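You operate a simulated robot arm through the tools that you are given. There is no shell and no other tool. Be economical: measure what you need, move in short steps, check, and stop when the job is done.

Carry out the task below with a simulated robot arm. There is one attempt and no reset: what you move stays moved.

JOB
Test the red tip on the spigot block: 60 kPa or more goes on the GOOD square, less on FAIL.
Fine: vacuum on, read the gauge, vacuum off; then the device goes on the mat.

It is judged by the outcome, as a careful person would: the job done as asked, and still so three seconds after it is handed in. It fails if anything else is knocked over, pushed out of place, dropped, spilled or broken.

ROBOT AND FRAMES
A 6-joint arm with a two-finger parallel gripper, fixed in place. Base frame: the origin is at the foot of the arm, x ahead of it, y to its left, z up; the work surface is at about z = 863. Readings come in mm, rad, newtons and seconds.
With the tool pointing down near the work surface it reaches from about 260 to 680 mm from the base axis. Its first joint turns from -1.152 to 1.152 rad. Payload 2.9 kg.
The TCP is the grasp point between the finger pads, 30 mm short of the fingertips. In the tool frame z runs along the fingers and y along their closing line. The gripper opens to 110 mm. The fingers are 20 mm wide and 10 mm thick; the gripper's body (48 by 112 mm) begins 55 mm behind the TCP.
Orientation is that of the tool frame in the base frame, as [roll, pitch, yaw] about the fixed x, y, z axes, in that order (R = Rz(yaw) Ry(pitch) Rx(roll)). With the fingers straight down and closing along the base's y, the tool's x points along the base's -x, its y along +y and its z along -z.

CONTROLS
- The arm moves only by the tool step_arm. Its argument "series" is a list of rows, each a list of 3 entries, a list of its own where there are three numbers: the turn, a rotation vector about the base's x, y, z in rad, then the shift along the base's x, y, z in cm, then the opening in per cent of the stroke, from 0 (shut) to 100 (fully open). In form: [[[rx, ry, rz], [x, y, z], jaw], ...]. A call has 1 to 12 rows; each row shifts and turns the commanded pose from where the row before left it. Each row takes 0.2 s and may step no farther than 50 mm and 0.15 rad from the row before; otherwise, or with a gripper value out of range, the whole call is refused. Where a pose cannot be reached the arm comes as near as it can. A force on the tool above 60 N (or 10 N above the force at the start of the call, whichever is more), or a blocked arm, ends the call early, and 0.2 s more pass. The fingers move at their own pace (about 108 mm/s each) and stop on an object; they squeeze with about 43 N. The grip force told is the motor's: it shows also when the fingers shut on nothing. Time passes only in rows, and 0.2 s behind the last, so rows that do not move let the fingers close. The reply holds the time, the measured pose of the TCP, the force on the tool along the base axes, the opening and the grip force, in the units named above and with some noise, and new pictures: "pictures" is both (left out), scene, wrist or none.
- Cameras (640 x 400 px; columns grow to the right, rows downward): "scene" is fixed at [80, 431.7, 1394]; the picture's right is [-0.76, -0.65, 0.00], its down [-0.31, 0.36, -0.88] and it looks along [0.58, -0.66, -0.48] (base axes); focal length 252 px, centre (320, 200). "wrist" rides on the gripper at [-36, 0, -57] in the tool frame; the picture's right is [0.00, -1.00, 0.00], its down [0.97, 0.00, -0.24] and it looks along [0.24, 0.00, 0.97] (tool axes); focal length 218 px, centre (320, 200). There is no depth. A picture from a camera that has moved, and an enlarged one, comes with that camera's place and axes in the base frame and with its lens.
- inspect(camera, box): a new picture of the part [left, top, right, bottom] of that camera's present view, enlarged. No time passes.
- hand_in(): hands the job in; it is judged then, once.

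Work in short steps. Places have to be worked out from the pictures, the camera data and where the tool is seen: move nearer, look again, correct. Check each grasp and each placing, and mend what went wrong. You have 120 turns and 150 pictures in all, those below and enlarged ones among them. Open the gripper and draw the arm clear of the work before you hand the job in, unless the task says otherwise; then end with one line.

The tools are called after "Request:" as name(argument=value, ...) on one line, values as JSON. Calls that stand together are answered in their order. step_arm: Moves the arm, as the interface text tells. Its arguments: {"type":"object","properties":{"series":{"type":"array"},"pictures":{"type":"string","enum":["both","scene","wrist","none"]}},"required":["series"]} The other tools are called the same way: inspect (camera, box) takes an enlarged picture of a part of a camera's view; hand_in () hands the job in.

At the start:

```text
clock: 0.0
tool_pos: [375.5, -96.4, 1271.4]
orientation: [3.14, 0.0, 3.141]
contact_force: [-0.6, -0.1, -0.6]
opening: 110.1
grasp_force: 0.0
```

scene: 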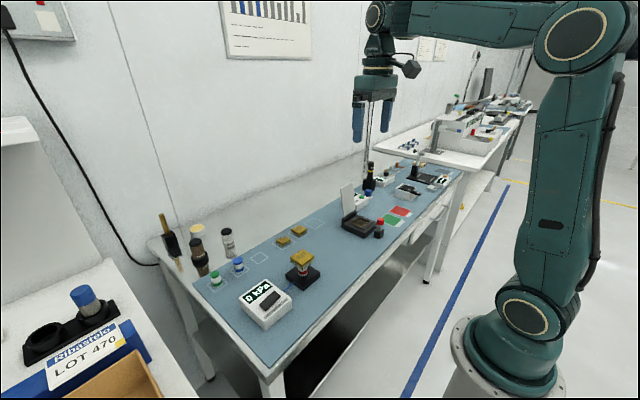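
wrist: 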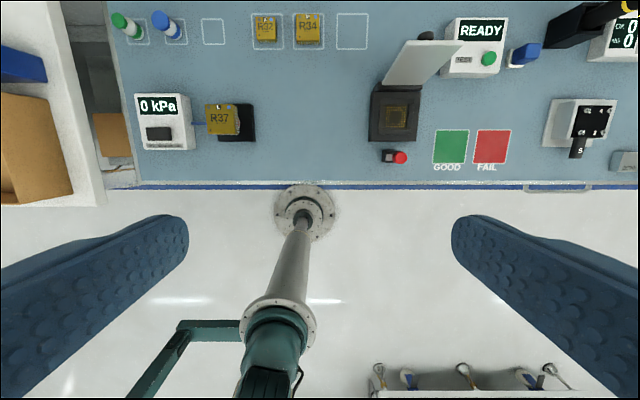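

The wrist view shows the bench with a gauge (0 kPa), a spigot block with something gold (R37) on it, and GOOD/FAIL squares. I'll take enlarged pictures to identify the parts.

Request:
inspect(camera="wrist", box=[100, 0, 380, 175])

Request:
inspect(camera="wrist", box=[360, 0, 640, 175])

Request:
inspect(camera="scene", box=[150, 200, 350, 325])

Request:
inspect(camera="scene", box=[320, 140, 480, 240])

```text
2.29 times, centred on (240, 88) of wrist
camera zoom: at [411.8, -95.9, 1327.2], right [0.0, -1.0, 0.0], down [-0.97, 0.0, 0.24], along [-0.24, 0.0, -0.97], focal length 499 px, centre (503, 457)
```

zoom: 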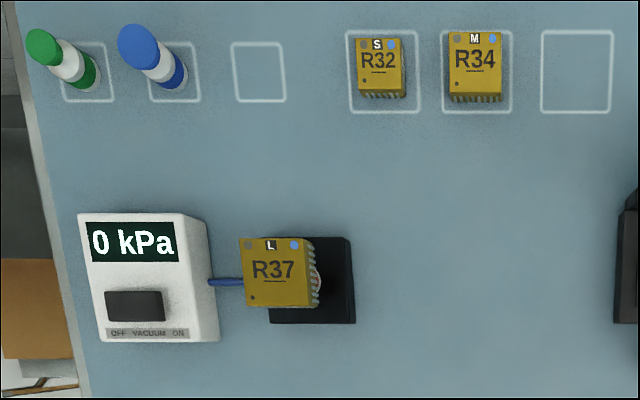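

```text
2.29 times, centred on (500, 88) of wrist
camera zoom: at [411.8, -95.9, 1327.2], right [0.0, -1.0, 0.0], down [-0.97, 0.0, 0.24], along [-0.24, 0.0, -0.97], focal length 499 px, centre (-91, 457)
```

zoom: 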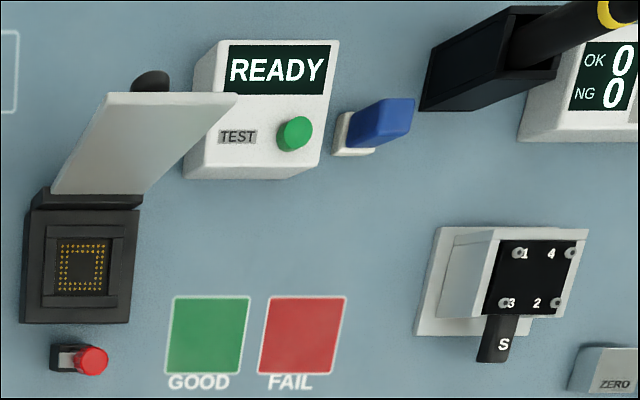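

```text
3.20 times, centred on (250, 262) of scene
camera zoom: at [80.0, 431.7, 1394.0], right [-0.76, -0.65, 0.0], down [-0.31, 0.36, -0.88], along [0.58, -0.66, -0.48], focal length 806 px, centre (544, 0)
```

zoom: 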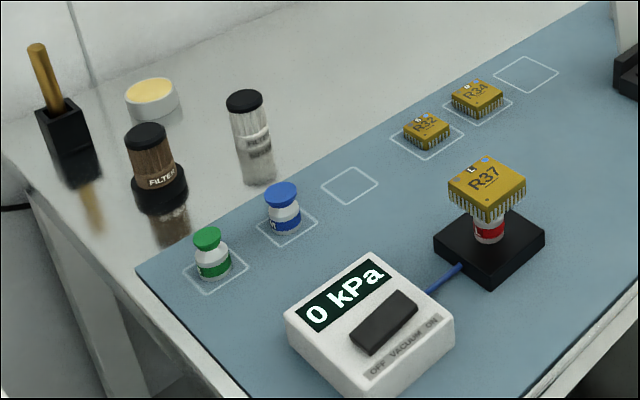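

```text
4.00 times, centred on (400, 190) of scene
camera zoom: at [80.0, 431.7, 1394.0], right [-0.76, -0.65, 0.0], down [-0.31, 0.36, -0.88], along [0.58, -0.66, -0.48], focal length 1008 px, centre (0, 240)
```

zoom: 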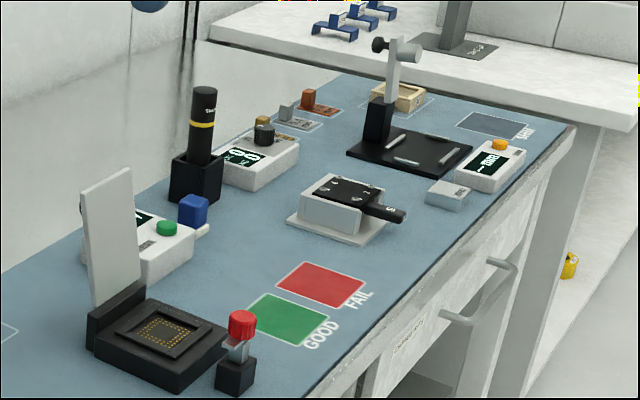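

The red-banded tip sits on the spigot block with device R37 (L) on top; its empty mat outline is the third square by R32/R34. I estimate the switch at about (434,195), the spigot at (456,66), GOOD at (410,-365). I'll move above the gauge/spigot for a closer look.

Request:
step_arm(series=[[[0, 0, 0], [1.2, 2.8, -2.5], 100], [[0, 0, 0], [1.2, 2.8, -2.5], 100], [[0, 0, 0], [1.2, 2.8, -2.5], 100], [[0, 0, 0], [1.2, 2.8, -2.5], 100], [[0, 0, 0], [1.2, 2.8, -2.5], 100], [[0, 0, 0], [1.2, 2.8, -2.5], 100], [[0, 0, 0], [1.2, 2.8, -2.5], 100], [[0, 0, 0], [1.2, 2.8, -2.5], 100]])

```text
clock: 1.8
tool_pos: [470.6, 127.5, 1071.1]
orientation: [-3.141, -0.001, -3.141]
contact_force: [-0.2, 0.5, -1.0]
opening: 109.9
grasp_force: 0.1
camera wrist: at [506.9, 128.6, 1127.7], right [0.0, -1.0, 0.0], down [-0.97, 0.0, 0.24], along [-0.24, 0.0, -0.97], focal length 218 px, centre (320, 200)
```

scene: 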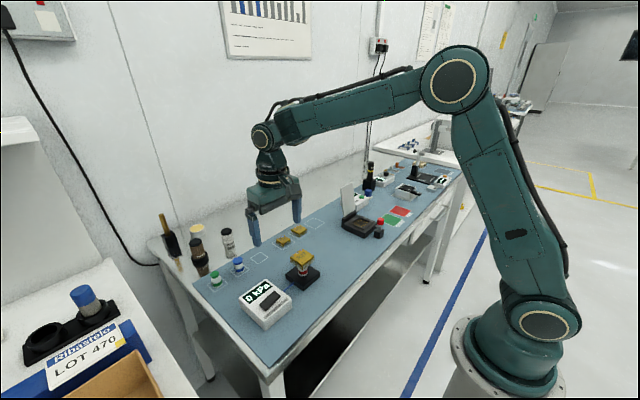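
wrist: 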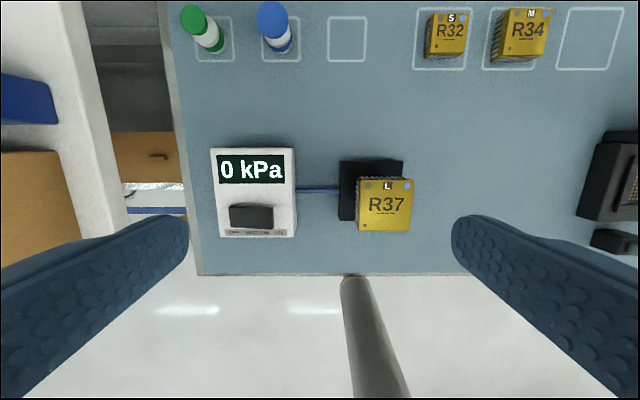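

Request:
inspect(camera="wrist", box=[190, 130, 430, 280])

Request:
inspect(camera="scene", box=[230, 240, 330, 330])

```text
2.67 times, centred on (310, 205) of wrist
camera zoom: at [506.9, 128.6, 1127.7], right [0.0, -1.0, 0.0], down [-0.97, 0.0, 0.24], along [-0.24, 0.0, -0.97], focal length 582 px, centre (347, 187)
```

zoom: 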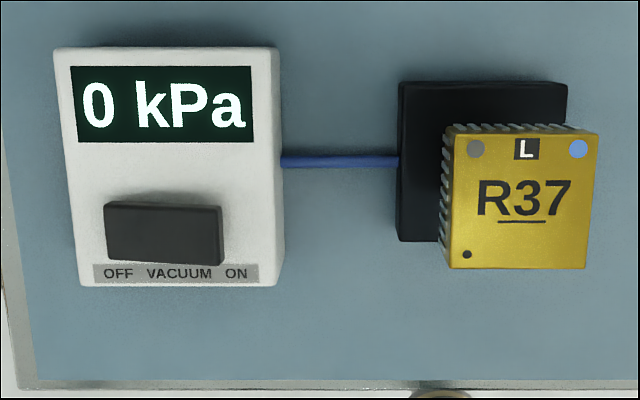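

```text
4.44 times, centred on (280, 285) of scene
camera zoom: at [80.0, 431.7, 1394.0], right [-0.76, -0.65, 0.0], down [-0.31, 0.36, -0.88], along [0.58, -0.66, -0.48], focal length 1120 px, centre (498, -178)
```

zoom: 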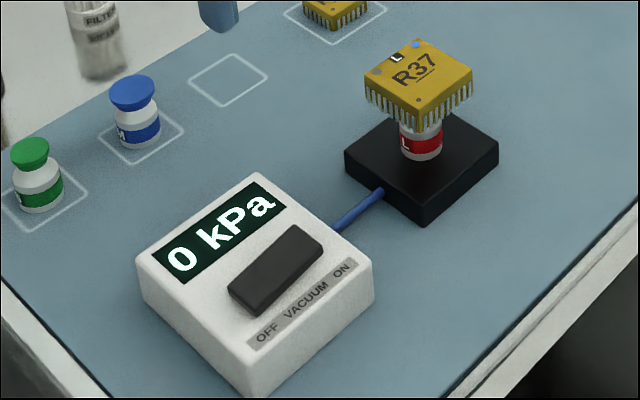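

The rocker's centre is about (434,202), top z≈907, spanning y≈179–225, ON at the -y end. I close the fingers and move above the ON end.

Request:
step_arm(series=[[[0, 0, 0], [0, 0, 0], 0], [[0, 0, 0], [-0.92, 1.51, -2.75], 0], [[0, 0, 0], [-0.92, 1.51, -2.75], 0], [[0, 0, 0], [-0.92, 1.51, -2.75], 0], [[0, 0, 0], [-0.92, 1.51, -2.75], 0]])

Request:
inspect(camera="scene", box=[210, 240, 330, 330])

```text
clock: 3.0
tool_pos: [434.3, 190.6, 960.8]
orientation: [3.141, -0.001, 3.141]
contact_force: [-1.0, -0.3, 0.2]
opening: 0.0
grasp_force: 37.3
camera wrist: at [470.2, 190.8, 1017.8], right [0.0, -1.0, 0.0], down [-0.97, 0.0, 0.24], along [-0.24, 0.0, -0.97], focal length 218 px, centre (320, 200)
```

scene: 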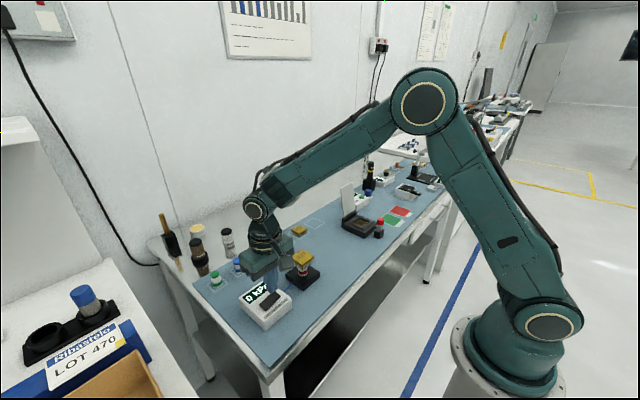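
wrist: 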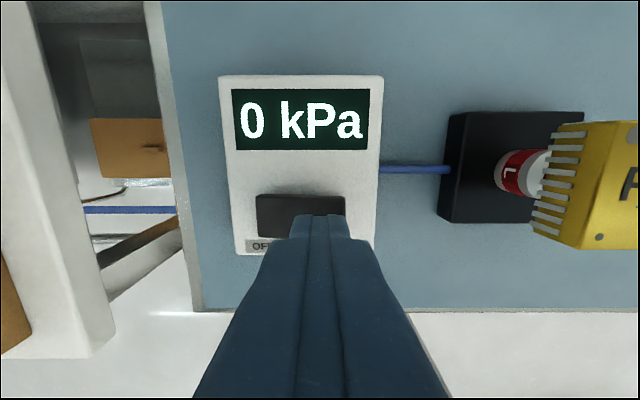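

```text
4.44 times, centred on (270, 285) of scene
camera zoom: at [80.0, 431.7, 1394.0], right [-0.76, -0.65, 0.0], down [-0.31, 0.36, -0.88], along [0.58, -0.66, -0.48], focal length 1120 px, centre (542, -178)
```

zoom: 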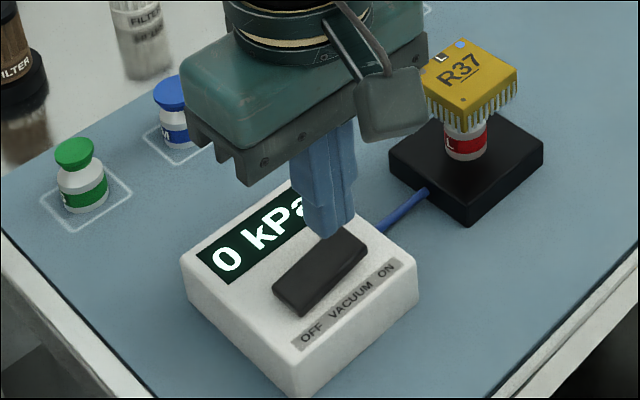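

Fingers are aligned over the ON end (rocker centre ≈ (434,201)). I press down gently.

Request:
step_arm(series=[[[0, 0, 0], [0, -0.2, -1.0], 0], [[0, 0, 0], [0, 0, -0.6], 0], [[0, 0, 0], [0, 0, -0.3], 0], [[0, 0, 0], [0, 0, -0.3], 0], [[0, 0, 0], [0, 0, -0.2], 0]], pictures="wrist")

```text
clock: 4.2
tool_pos: [434.8, 186.8, 940.1]
orientation: [3.141, 0.005, -3.141]
contact_force: [-11.0, -8.8, 41.4]
opening: 0.3
grasp_force: 37.6
camera wrist: at [470.9, 186.8, 997.2], right [0.0, -1.0, 0.0], down [-0.97, 0.0, 0.24], along [-0.24, 0.0, -0.97], focal length 218 px, centre (320, 200)
```

wrist: 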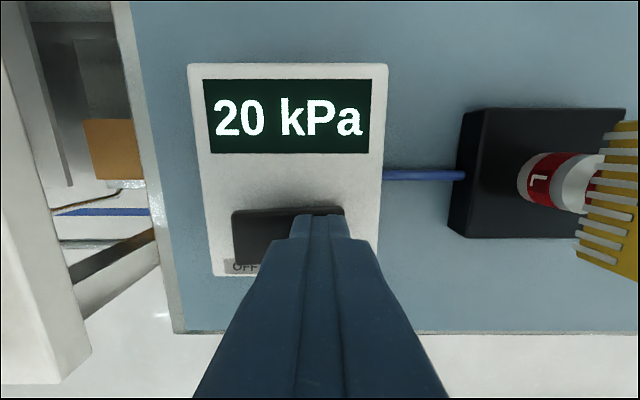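

The switch has flipped and the gauge is rising (20 kPa). I lift and wait for it to settle.

Request:
step_arm(series=[[[0, 0, 0], [0, 0, 0.8], 0], [[0, 0, 0], [0, 0, 1.2], 0], [[0, 0, 0], [0, 0, 0], 0], [[0, 0, 0], [0, 0, 0], 0], [[0, 0, 0], [0, 0, 0], 0], [[0, 0, 0], [0, 0, 0], 0], [[0, 0, 0], [0, 0, 0], 0], [[0, 0, 0], [0, 0, 0], 0], [[0, 0, 0], [0, 0, 0], 0], [[0, 0, 0], [0, 0, 0], 0]], pictures="wrist")

Request:
step_arm(series=[[[0, 0, 0], [0, 0, 0], 0], [[0, 0, 0], [0, 0, 0], 0], [[0, 0, 0], [0, 0, 0], 0], [[0, 0, 0], [0, 0, 0], 0], [[0, 0, 0], [0, 0, 0], 0], [[0, 0, 0], [0, 0, 0], 0], [[0, 0, 0], [0, 0, 0], 0], [[0, 0, 0], [0, 0, 0], 0], [[0, 0, 0], [0, 0, 0], 0], [[0, 0, 0], [0, 0, 0], 0]], pictures="wrist")

```text
clock: 6.4
tool_pos: [434.5, 187.3, 954.7]
orientation: [-3.141, 0.0, 3.141]
contact_force: [0.3, -0.6, 0.9]
opening: 0.0
grasp_force: 37.8
camera wrist: at [470.6, 187.4, 1012.7], right [0.0, -1.0, 0.0], down [-0.97, 0.0, 0.24], along [-0.24, 0.0, -0.97], focal length 218 px, centre (320, 200)
```

wrist: 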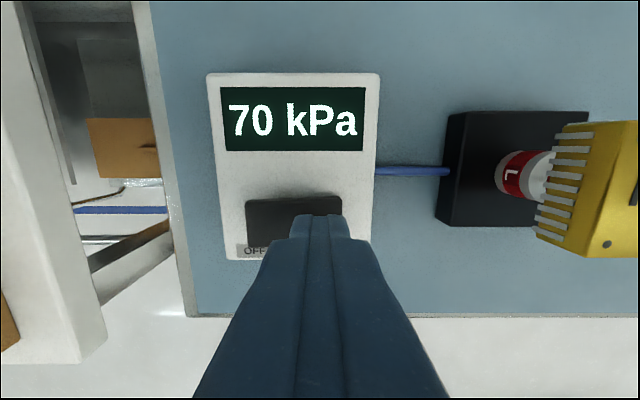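

```text
clock: 8.6
tool_pos: [433.7, 187.2, 955.8]
orientation: [3.141, 0.0, -3.14]
contact_force: [0.3, -0.2, 0.4]
opening: 0.2
grasp_force: 38.1
camera wrist: at [470.6, 187.4, 1012.7], right [0.0, -1.0, 0.0], down [-0.97, 0.0, 0.24], along [-0.24, 0.0, -0.97], focal length 218 px, centre (320, 200)
```

wrist: 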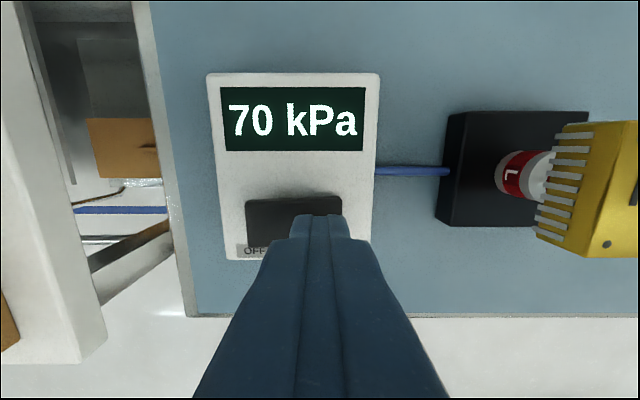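

The gauge holds at 70 kPa, so the tip is GOOD. Now I move over the OFF end (y≈216) and press.

Request:
step_arm(series=[[[0, 0, 0], [0, 1.5, 0.5], 0], [[0, 0, 0], [0, 1.4, 0], 0], [[0, 0, 0], [0, 0, -1.1], 0], [[0, 0, 0], [0, 0, -0.6], 0], [[0, 0, 0], [0, 0, -0.3], 0], [[0, 0, 0], [0, 0, -0.2], 0], [[0, 0, 0], [0, 0, -0.2], 0]], pictures="wrist")

```text
clock: 10.2
tool_pos: [435.4, 216.8, 939.4]
orientation: [3.138, 0.003, -3.139]
contact_force: [-7.9, 6.6, 27.4]
opening: 0.0
grasp_force: 37.8
camera wrist: at [470.8, 216.8, 996.8], right [0.0, -1.0, 0.0], down [-0.97, 0.0, 0.24], along [-0.24, 0.0, -0.97], focal length 218 px, centre (320, 200)
```

wrist: 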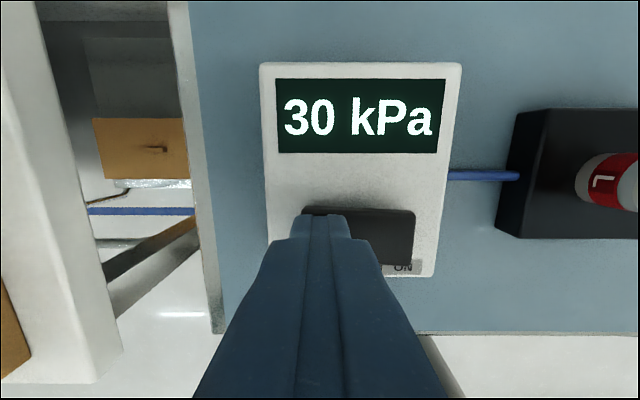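

Pressure is dropping with the switch on OFF. I lift clear, open, and move above the device, checking that the gauge returns to 0.

Request:
step_arm(series=[[[0, 0, 0], [0, 0, 3], 0], [[0, 0, 0], [0, 0, 4.5], 0], [[0, 0, 0], [0.4, -2.9, 2], 60], [[0, 0, 0], [0.4, -2.9, 1], 100], [[0, 0, 0], [0.4, -2.9, 0], 100], [[0, 0, 0], [0.5, -2.9, 0], 100], [[0, 0, 0], [0.5, -2.9, 0], 100], [[0, 0, 0], [0, 0, 0], 100]])

Request:
inspect(camera="scene", box=[230, 230, 350, 320])

Request:
inspect(camera="wrist", box=[200, 150, 440, 300])

```text
clock: 12.0
tool_pos: [455.5, 69.9, 1040.6]
orientation: [-3.141, 0.002, 3.141]
contact_force: [0.0, -0.4, -0.4]
opening: 110.0
grasp_force: 0.1
camera wrist: at [492.1, 70.9, 1098.3], right [0.0, -1.0, 0.0], down [-0.97, 0.0, 0.24], along [-0.24, 0.0, -0.97], focal length 218 px, centre (320, 200)
```

scene: 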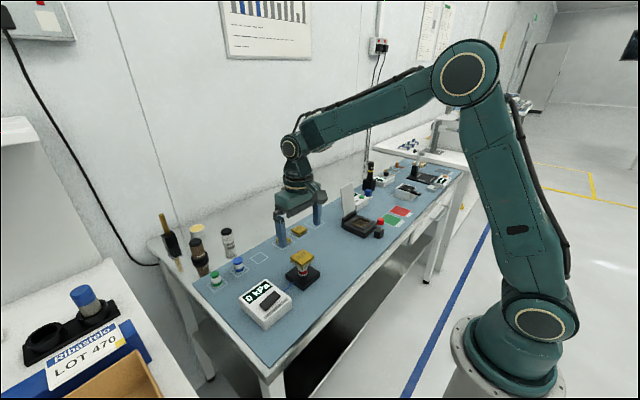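
wrist: 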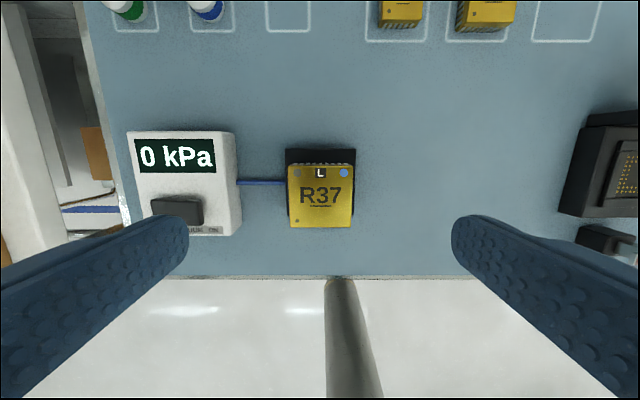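

```text
4.44 times, centred on (290, 275) of scene
camera zoom: at [80.0, 431.6, 1394.0], right [-0.76, -0.65, 0.0], down [-0.31, 0.36, -0.88], along [0.58, -0.66, -0.48], focal length 1120 px, centre (453, -133)
```

zoom: 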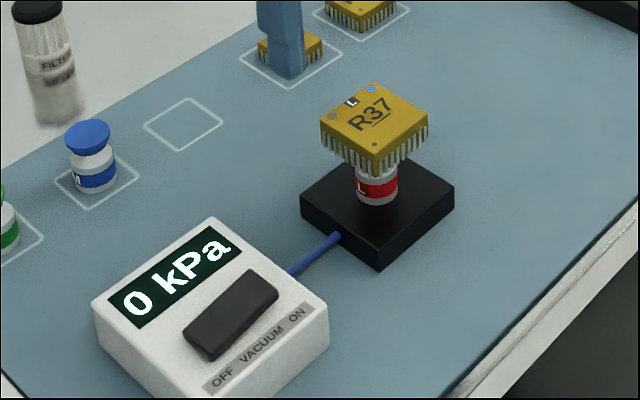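

```text
2.67 times, centred on (320, 225) of wrist
camera zoom: at [492.1, 70.9, 1098.3], right [0.0, -1.0, 0.0], down [-0.97, 0.0, 0.24], along [-0.24, 0.0, -0.97], focal length 582 px, centre (320, 133)
```

zoom: 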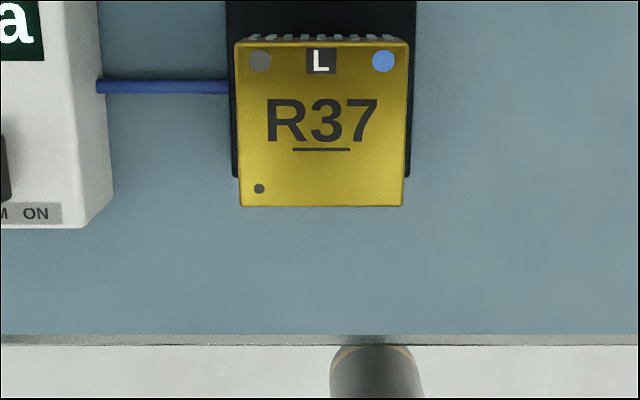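

Vacuum is off (0 kPa). Device top centre ≈ (455.5,70.5), z≈940, aligned with the axes. I zoom to see body thickness and pins before gripping, and look at the mat area.

Request:
inspect(camera="scene", box=[280, 242, 328, 290])

```text
8.33 times, centred on (304, 266) of scene
camera zoom: at [80.0, 431.6, 1394.0], right [-0.76, -0.65, 0.0], down [-0.31, 0.36, -0.88], along [0.58, -0.66, -0.48], focal length 2100 px, centre (453, -350)
```

zoom: 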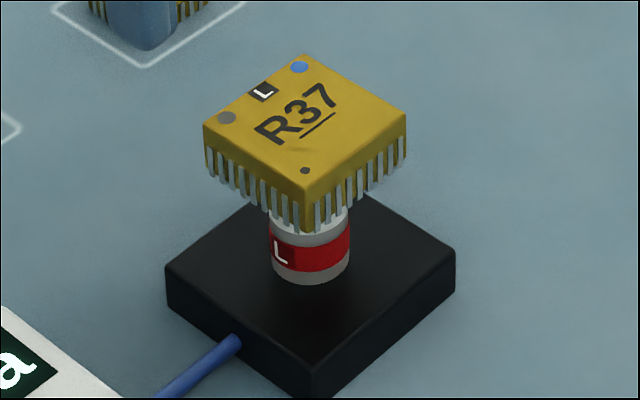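

The device body is roughly 14 mm thick (z ≈ 926–940). I lower with the jaws open so the fingertips just cover its sides (TCP ≈ 958), and look before closing.

Request:
step_arm(series=[[[0, 0, 0], [0, 0, -3], 80], [[0, 0, 0], [0, 0, -3], 70], [[0, 0, 0], [0, 0, -1.5], 65], [[0, 0, 0], [0, 0, -0.7], 60], [[0, 0, 0], [0, 0, 0], 60]], pictures="wrist")

Request:
inspect(camera="scene", box=[270, 220, 340, 290])

```text
clock: 13.2
tool_pos: [456.4, 70.7, 959.8]
orientation: [-3.14, -0.002, -3.142]
contact_force: [-0.2, -0.9, 0.1]
opening: 66.0
grasp_force: 0.0
camera wrist: at [493.1, 71.0, 1016.1], right [0.0, -1.0, 0.0], down [-0.97, 0.0, 0.24], along [-0.24, 0.0, -0.97], focal length 218 px, centre (320, 200)
```

wrist: 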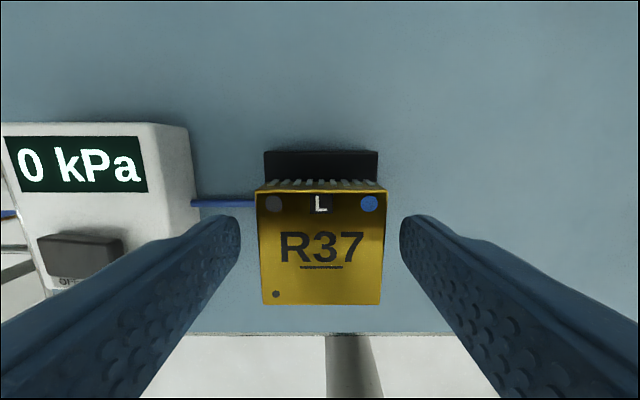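

```text
5.71 times, centred on (305, 255) of scene
camera zoom: at [80.0, 431.7, 1394.0], right [-0.76, -0.65, 0.0], down [-0.31, 0.36, -0.88], along [0.58, -0.66, -0.48], focal length 1440 px, centre (406, -114)
```

zoom: 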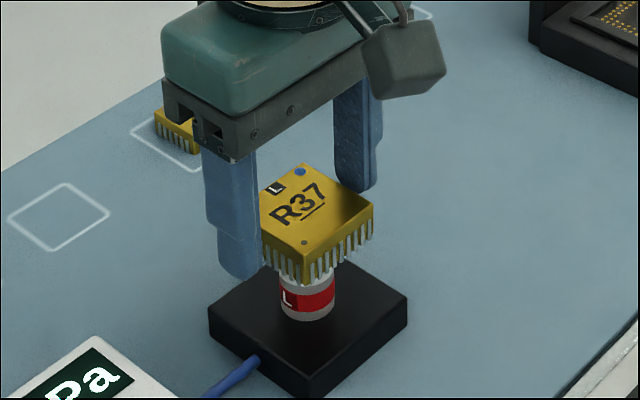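

The device spans z ≈ 928–944, fingertips at ≈930, well centred. I close the jaws.

Request:
step_arm(series=[[[0, 0, 0], [0, 0, 0], 45], [[0, 0, 0], [0, 0, 0], 40], [[0, 0, 0], [0, 0, 0], 36], [[0, 0, 0], [0, 0, 0], 36]], pictures="wrist")

```text
clock: 14.2
tool_pos: [457.6, 71.3, 959.9]
orientation: [3.14, -0.001, -3.141]
contact_force: [-0.5, 0.0, 0.8]
opening: 46.8
grasp_force: 43.1
camera wrist: at [493.1, 71.1, 1016.2], right [0.0, -1.0, 0.0], down [-0.97, 0.0, 0.24], along [-0.24, 0.0, -0.97], focal length 218 px, centre (320, 200)
```

wrist: 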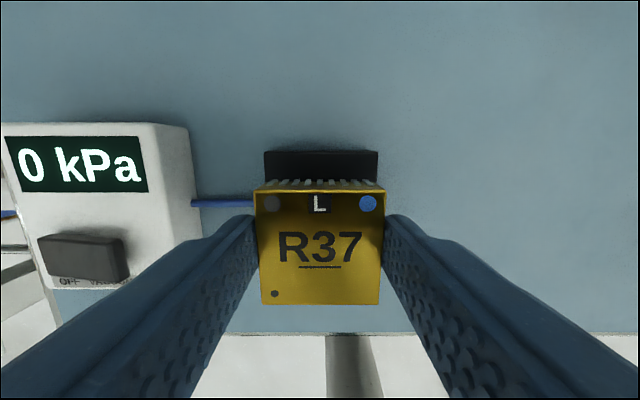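

Gripped at 46.8 mm with 43 N. I lift slowly straight up and check that the tip stays behind.

Request:
step_arm(series=[[[0, 0, 0], [0, 0, 0.4], 36], [[0, 0, 0], [0, 0, 0.6], 36], [[0, 0, 0], [0, 0, 2], 36], [[0, 0, 0], [0, 0, 3], 36], [[0, 0, 0], [0, 0, 3], 36]])

Request:
inspect(camera="scene", box=[250, 200, 350, 300])

```text
clock: 15.4
tool_pos: [456.7, 70.5, 1051.0]
orientation: [-3.141, 0.0, -3.141]
contact_force: [-0.2, 0.5, -0.1]
opening: 47.0
grasp_force: 43.0
camera wrist: at [492.6, 71.6, 1108.3], right [0.0, -1.0, 0.0], down [-0.97, 0.0, 0.24], along [-0.24, 0.0, -0.97], focal length 218 px, centre (320, 200)
```

scene: 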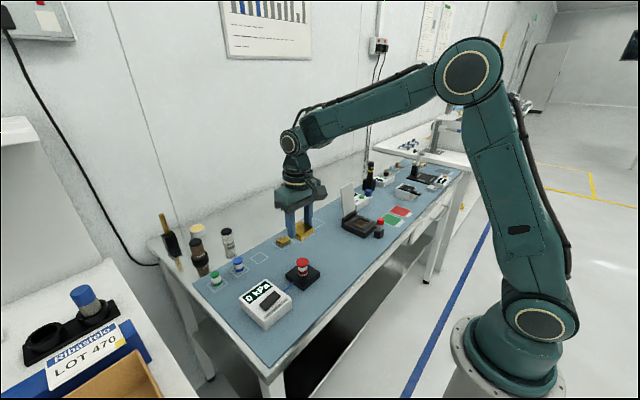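
wrist: 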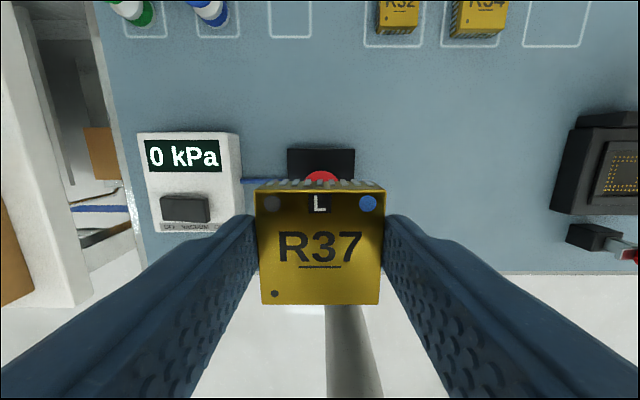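

```text
4.00 times, centred on (300, 250) of scene
camera zoom: at [80.0, 431.7, 1394.0], right [-0.76, -0.65, 0.0], down [-0.31, 0.36, -0.88], along [0.58, -0.66, -0.48], focal length 1008 px, centre (400, 0)
```

zoom: 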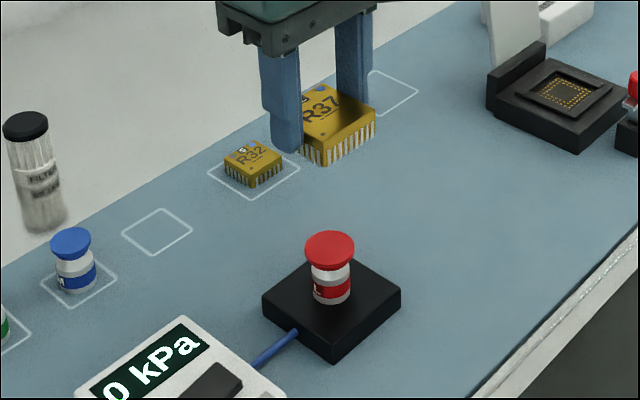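

The device came off cleanly and the red tip stays on the block. I carry the device over the empty mat square (est. (616,-155)), staying high.

Request:
step_arm(series=[[[0, 0, 0], [2.2, -3.77, 0], 36], [[0, 0, 0], [2.2, -3.77, 0], 36], [[0, 0, 0], [2.2, -3.77, 0], 36], [[0, 0, 0], [2.2, -3.77, 0], 36], [[0, 0, 0], [2.2, -3.77, 0], 36], [[0, 0, 0], [2.2, -3.77, 0], 36], [[0, 0, 0], [0, 0, 0], 36]])

Request:
inspect(camera="scene", box=[270, 140, 400, 250])

```text
clock: 17.0
tool_pos: [588.4, -158.4, 1050.0]
orientation: [-3.14, -0.002, -3.141]
contact_force: [-0.2, 0.0, 0.0]
opening: 47.0
grasp_force: 43.1
camera wrist: at [624.9, -157.2, 1106.3], right [0.0, -1.0, 0.0], down [-0.97, 0.0, 0.24], along [-0.24, 0.0, -0.97], focal length 218 px, centre (320, 200)
```

scene: 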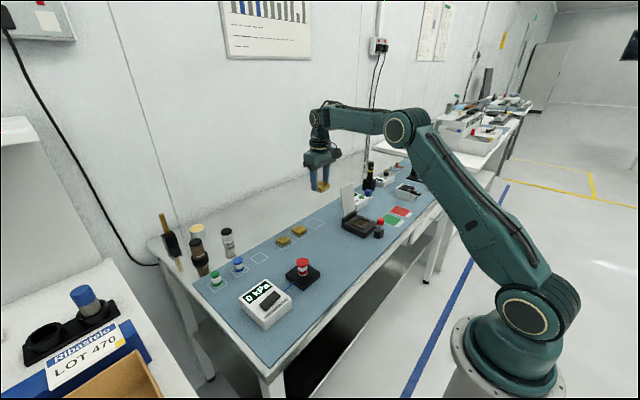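
wrist: 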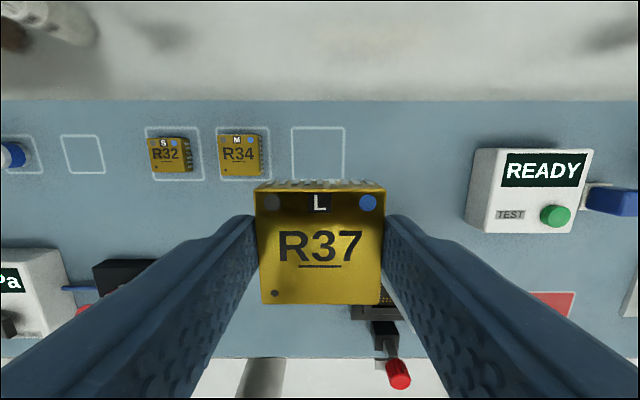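

```text
3.64 times, centred on (335, 195) of scene
camera zoom: at [80.0, 431.6, 1394.0], right [-0.76, -0.65, 0.0], down [-0.31, 0.36, -0.88], along [0.58, -0.66, -0.48], focal length 916 px, centre (266, 218)
```

zoom: 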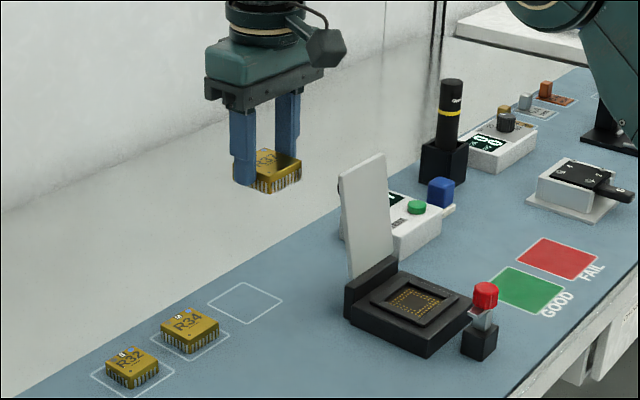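

The square's centre works out to (616.5,-155.5). I move over it and descend most of the way.

Request:
step_arm(series=[[[0, 0, 0], [2.7, 0.25, -2], 36], [[0, 0, 0], [0, 0, -4], 36], [[0, 0, 0], [0, 0, -4], 36], [[0, 0, 0], [0, 0, -3.5], 36], [[0, 0, 0], [0, 0, 0], 36]])

Request:
inspect(camera="scene", box=[280, 180, 370, 250])

```text
clock: 18.2
tool_pos: [614.2, -154.8, 914.7]
orientation: [-3.141, 0.001, -3.14]
contact_force: [0.3, 0.1, 0.0]
opening: 46.8
grasp_force: 42.5
camera wrist: at [650.2, -154.2, 971.8], right [0.0, -1.0, 0.0], down [-0.97, 0.0, 0.24], along [-0.24, 0.0, -0.97], focal length 218 px, centre (320, 200)
```

scene: 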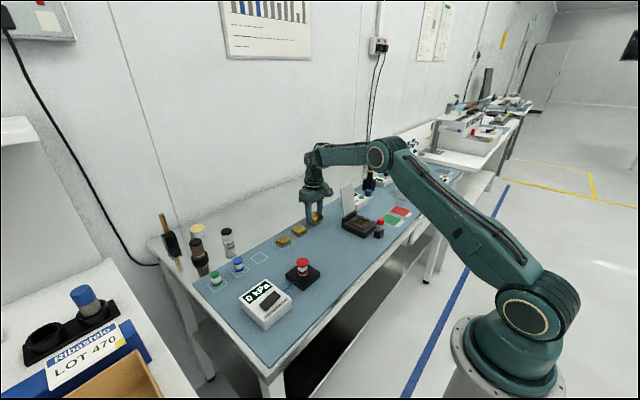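
wrist: 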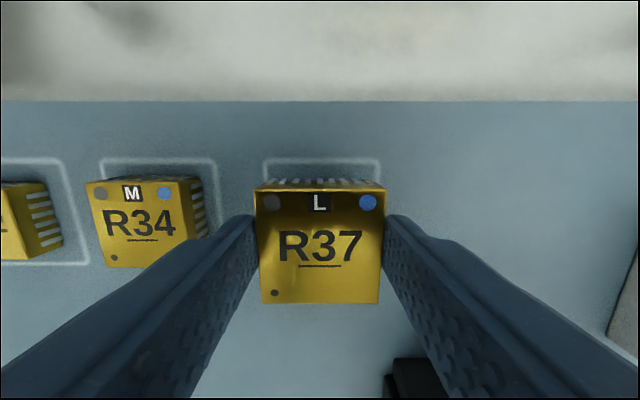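

```text
5.71 times, centred on (325, 215) of scene
camera zoom: at [80.0, 431.7, 1394.0], right [-0.76, -0.65, 0.0], down [-0.31, 0.36, -0.88], along [0.58, -0.66, -0.48], focal length 1440 px, centre (291, 114)
```

zoom: 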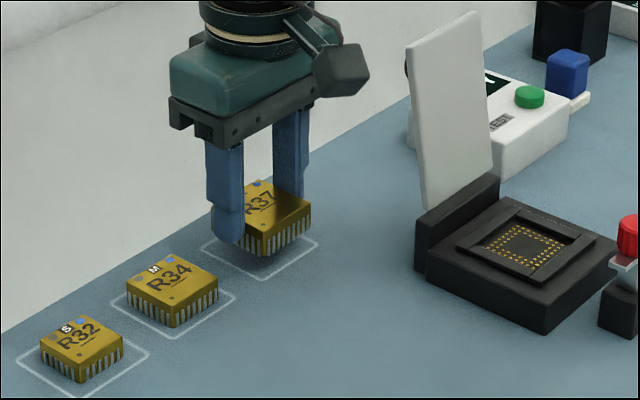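

Aligned with the outline. I lower gently until the device touches.

Request:
step_arm(series=[[[0, 0, 0], [0.1, -0.05, -0.8], 36], [[0, 0, 0], [0, 0, -0.5], 36], [[0, 0, 0], [0, 0, -0.2], 36], [[0, 0, 0], [0, 0, -0.15], 36]], pictures="none")

```text
clock: 19.2
tool_pos: [616.7, -154.3, 899.6]
orientation: [-3.141, 0.002, 3.141]
contact_force: [-1.2, -1.1, 0.9]
opening: 46.8
grasp_force: 43.6
```

No contact yet at TCP z ≈ 899; continue in 1–1.5 mm steps.

Request:
step_arm(series=[[[0, 0, 0], [0, 0, -0.15], 36], [[0, 0, 0], [0, 0, -0.1], 36]], pictures="none")

Request:
inspect(camera="scene", box=[295, 195, 345, 235])

```text
clock: 19.8
tool_pos: [616.5, -154.2, 898.6]
orientation: [-3.141, 0.004, -3.141]
contact_force: [-8.8, 1.8, 21.9]
opening: 46.9
grasp_force: 42.7
```

```text
10.00 times, centred on (320, 215) of scene
camera zoom: at [79.3, 431.8, 1394.0], right [-0.76, -0.65, 0.0], down [-0.31, 0.36, -0.88], along [0.58, -0.66, -0.48], focal length 2520 px, centre (320, 50)
```

zoom: 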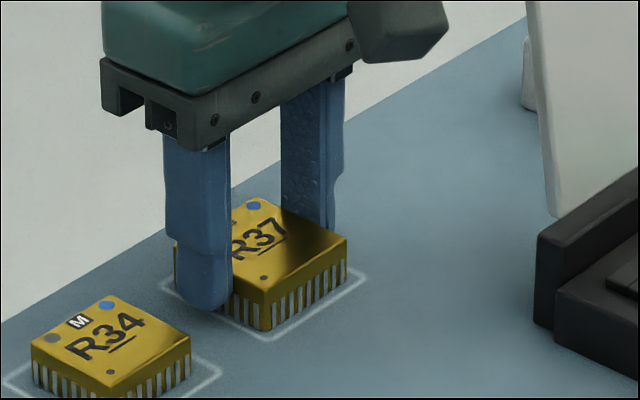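

The device rests inside the outline (22 N contact). I ease off 1 mm, open modestly and lift straight up.

Request:
step_arm(series=[[[0, 0, 0], [0, 0, 0.1], 36], [[0, 0, 0], [0, 0, 0], 48], [[0, 0, 0], [0, 0, 0], 56], [[0, 0, 0], [0, 0, 0], 56], [[0, 0, 0], [0, 0, 2], 56], [[0, 0, 0], [0, 0, 4], 56], [[0, 0, 0], [0, 0, 4], 56], [[0, 0, 0], [0, 0, 4], 56]])

Request:
inspect(camera="scene", box=[270, 190, 370, 250])

```text
clock: 21.6
tool_pos: [619.0, -155.2, 1037.6]
orientation: [-3.141, 0.001, -3.141]
contact_force: [-0.6, 0.4, -0.1]
opening: 61.4
grasp_force: 0.0
camera wrist: at [654.1, -154.8, 1095.1], right [0.0, -1.0, 0.0], down [-0.97, 0.0, 0.24], along [-0.24, 0.0, -0.97], focal length 218 px, centre (320, 200)
```

scene: 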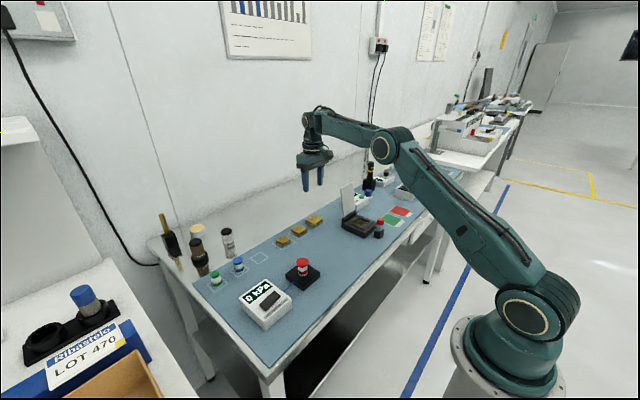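
wrist: 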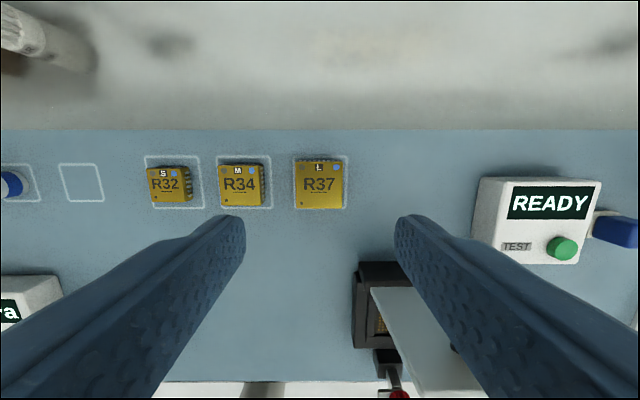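

```text
6.40 times, centred on (320, 220) of scene
camera zoom: at [80.0, 431.7, 1394.0], right [-0.76, -0.65, 0.0], down [-0.31, 0.36, -0.88], along [0.58, -0.66, -0.48], focal length 1613 px, centre (320, 72)
```

zoom: 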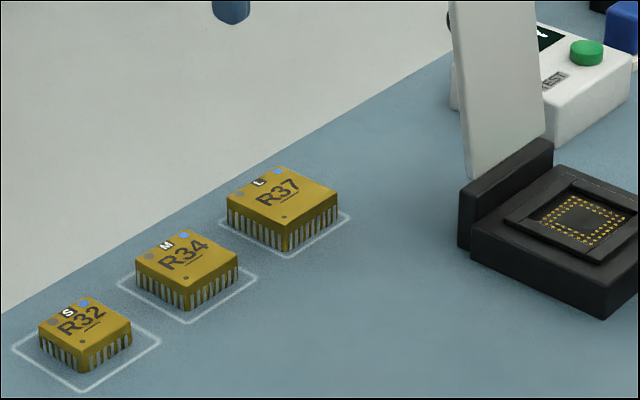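

R37 sits inside its outline. I go back over the tip with jaws open for a close look.

Request:
step_arm(series=[[[0, 0, 0], [-2.32, 3.22, 0], 80], [[0, 0, 0], [-2.32, 3.22, 0], 80], [[0, 0, 0], [-2.32, 3.22, 0], 80], [[0, 0, 0], [-2.32, 3.22, 0], 80], [[0, 0, 0], [-2.32, 3.22, 0], 80], [[0, 0, 0], [-2.32, 3.22, 0], 80], [[0, 0, 0], [-2.32, 3.22, 0], 80], [[0, 0, 0], [0, 0, 0], 80]], pictures="wrist")

Request:
inspect(camera="scene", box=[280, 250, 328, 290])

Request:
inspect(camera="scene", box=[200, 245, 260, 295])

Request:
inspect(camera="scene", box=[360, 195, 420, 245])

```text
clock: 23.4
tool_pos: [453.9, 72.4, 1037.7]
orientation: [3.141, 0.002, -3.141]
contact_force: [0.0, -0.3, -0.8]
opening: 87.8
grasp_force: 0.1
camera wrist: at [489.6, 72.9, 1094.4], right [0.0, -1.0, 0.0], down [-0.97, 0.0, 0.24], along [-0.24, 0.0, -0.97], focal length 218 px, centre (320, 200)
```

wrist: 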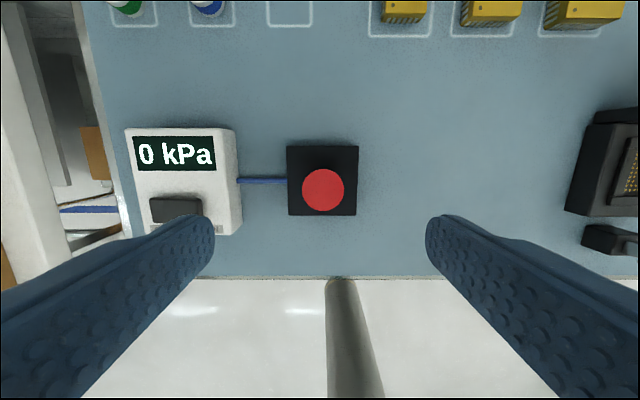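

```text
10.00 times, centred on (304, 270) of scene
camera zoom: at [79.9, 431.7, 1394.0], right [-0.76, -0.65, 0.0], down [-0.31, 0.36, -0.88], along [0.58, -0.66, -0.48], focal length 2520 px, centre (480, -500)
```

zoom: 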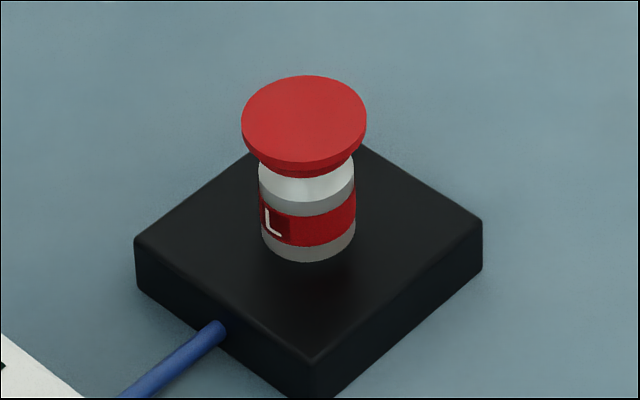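

```text
8.00 times, centred on (230, 270) of scene
camera zoom: at [79.9, 431.7, 1394.0], right [-0.76, -0.65, 0.0], down [-0.31, 0.36, -0.88], along [0.58, -0.66, -0.48], focal length 2016 px, centre (1040, -360)
```

zoom: 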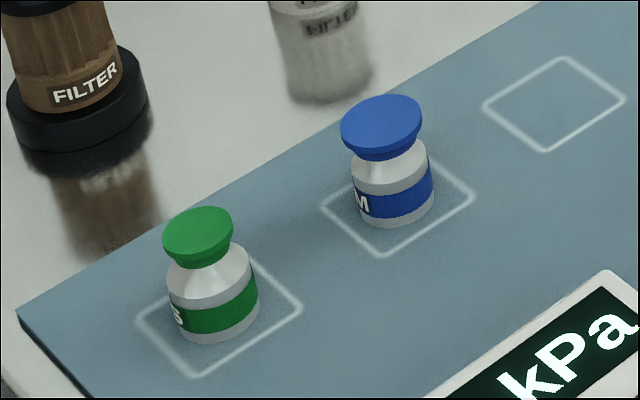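

```text
8.00 times, centred on (390, 220) of scene
camera zoom: at [79.9, 431.7, 1394.0], right [-0.76, -0.65, 0.0], down [-0.31, 0.36, -0.88], along [0.58, -0.66, -0.48], focal length 2016 px, centre (-240, 40)
```

zoom: 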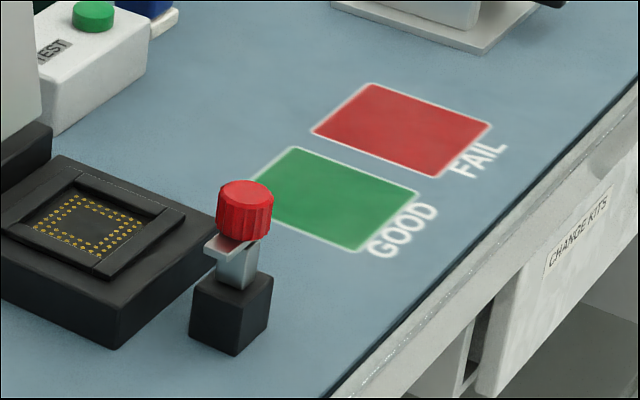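

The cup is ≈32 mm across at the top (z≈926), centred at ≈(457.2,70.6); block top ≈884. I descend with jaws open to about TCP z=921 around the cup, leaving fingertips clear of the block.

Request:
step_arm(series=[[[0, 0, 0], [0.35, -0.22, -3.5], 60], [[0, 0, 0], [0, 0, -3.5], 60], [[0, 0, 0], [0, 0, -2.5], 55], [[0, 0, 0], [0, 0, -1.4], 50], [[0, 0, 0], [0, 0, -0.8], 50], [[0, 0, 0], [0, 0, 0], 50]], pictures="wrist")

Request:
inspect(camera="scene", box=[280, 240, 328, 290])

```text
clock: 24.8
tool_pos: [456.8, 71.6, 921.2]
orientation: [-3.141, 0.0, 3.141]
contact_force: [0.1, 0.0, -0.8]
opening: 55.1
grasp_force: 0.1
camera wrist: at [493.9, 71.0, 977.5], right [0.0, -1.0, 0.0], down [-0.97, 0.0, 0.24], along [-0.24, 0.0, -0.97], focal length 218 px, centre (320, 200)
```

wrist: 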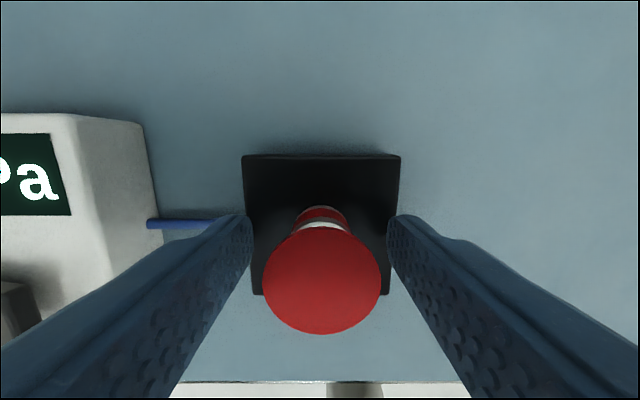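

```text
8.00 times, centred on (304, 265) of scene
camera zoom: at [80.0, 431.7, 1394.0], right [-0.76, -0.65, 0.0], down [-0.31, 0.36, -0.88], along [0.58, -0.66, -0.48], focal length 2016 px, centre (448, -320)
```

zoom: 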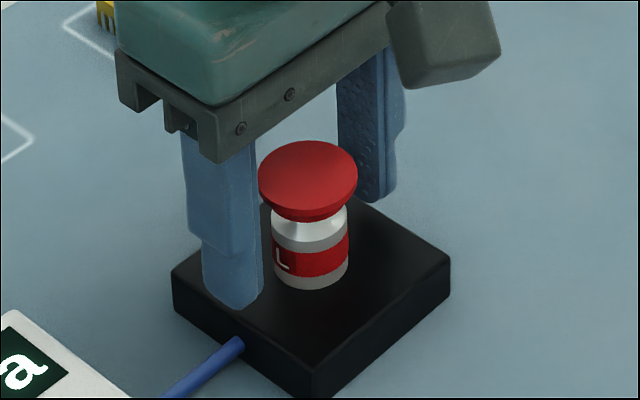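

Centred on the cup. I close the jaws.

Request:
step_arm(series=[[[0, 0, 0], [0.1, 0, 0], 40], [[0, 0, 0], [0, 0, 0], 33], [[0, 0, 0], [0, 0, 0], 28], [[0, 0, 0], [0, 0, 0], 22], [[0, 0, 0], [0, 0, 0], 20]], pictures="wrist")

Request:
inspect(camera="scene", box=[280, 240, 328, 290])

```text
clock: 26.0
tool_pos: [459.2, 70.1, 920.3]
orientation: [3.142, 0.0, 3.141]
contact_force: [0.5, 0.0, -0.4]
opening: 30.9
grasp_force: 43.2
camera wrist: at [495.0, 70.5, 977.8], right [0.0, -1.0, 0.0], down [-0.97, 0.0, 0.24], along [-0.24, 0.0, -0.97], focal length 218 px, centre (320, 200)
```

wrist: 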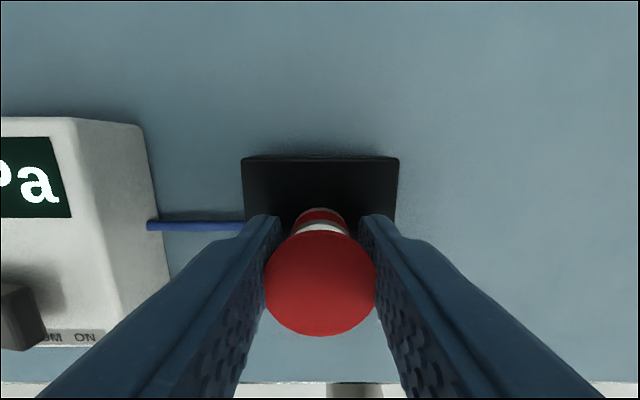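

```text
8.00 times, centred on (304, 265) of scene
camera zoom: at [80.0, 431.7, 1394.0], right [-0.76, -0.65, 0.0], down [-0.31, 0.36, -0.88], along [0.58, -0.66, -0.48], focal length 2016 px, centre (448, -320)
```

zoom: 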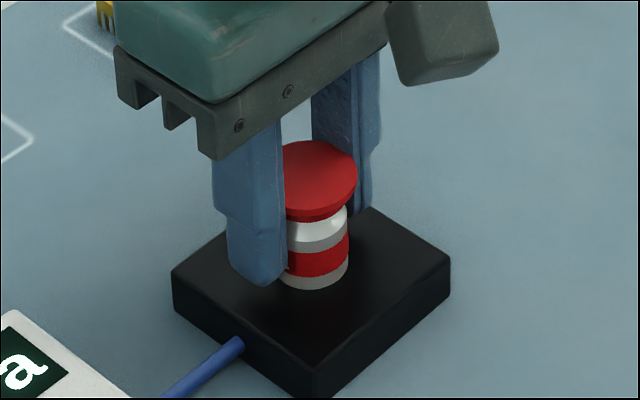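

Gripped on the cup at 31 mm. I lift slowly straight off the spigot.

Request:
step_arm(series=[[[0, 0, 0], [0, 0, 0.3], 20], [[0, 0, 0], [0, 0, 0.4], 20], [[0, 0, 0], [0, 0, 0.8], 20], [[0, 0, 0], [0, 0, 1.5], 20], [[0, 0, 0], [0, 0, 3], 20], [[0, 0, 0], [0, 0, 4], 20], [[0, 0, 0], [0, 0, 0], 20]], pictures="wrist")

Request:
inspect(camera="scene", box=[250, 200, 350, 300])

```text
clock: 27.6
tool_pos: [460.7, 70.1, 1021.4]
orientation: [3.14, -0.001, 3.141]
contact_force: [-0.2, -0.5, 0.5]
opening: 30.9
grasp_force: 43.0
camera wrist: at [495.4, 70.0, 1078.2], right [0.0, -1.0, 0.0], down [-0.97, 0.0, 0.24], along [-0.24, 0.0, -0.97], focal length 218 px, centre (320, 200)
```

wrist: 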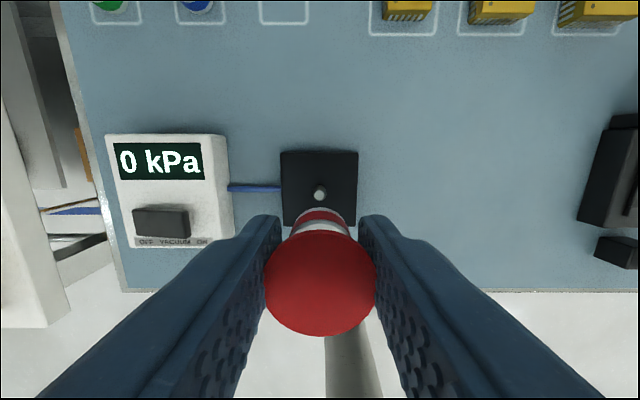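

```text
4.00 times, centred on (300, 250) of scene
camera zoom: at [80.0, 431.7, 1394.0], right [-0.76, -0.65, 0.0], down [-0.31, 0.36, -0.88], along [0.58, -0.66, -0.48], focal length 1008 px, centre (400, 0)
```

zoom: 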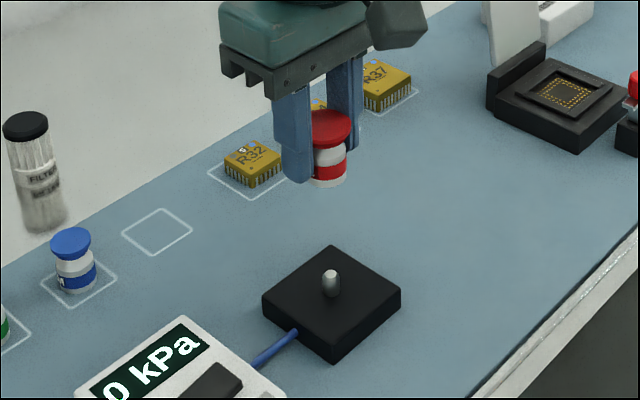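

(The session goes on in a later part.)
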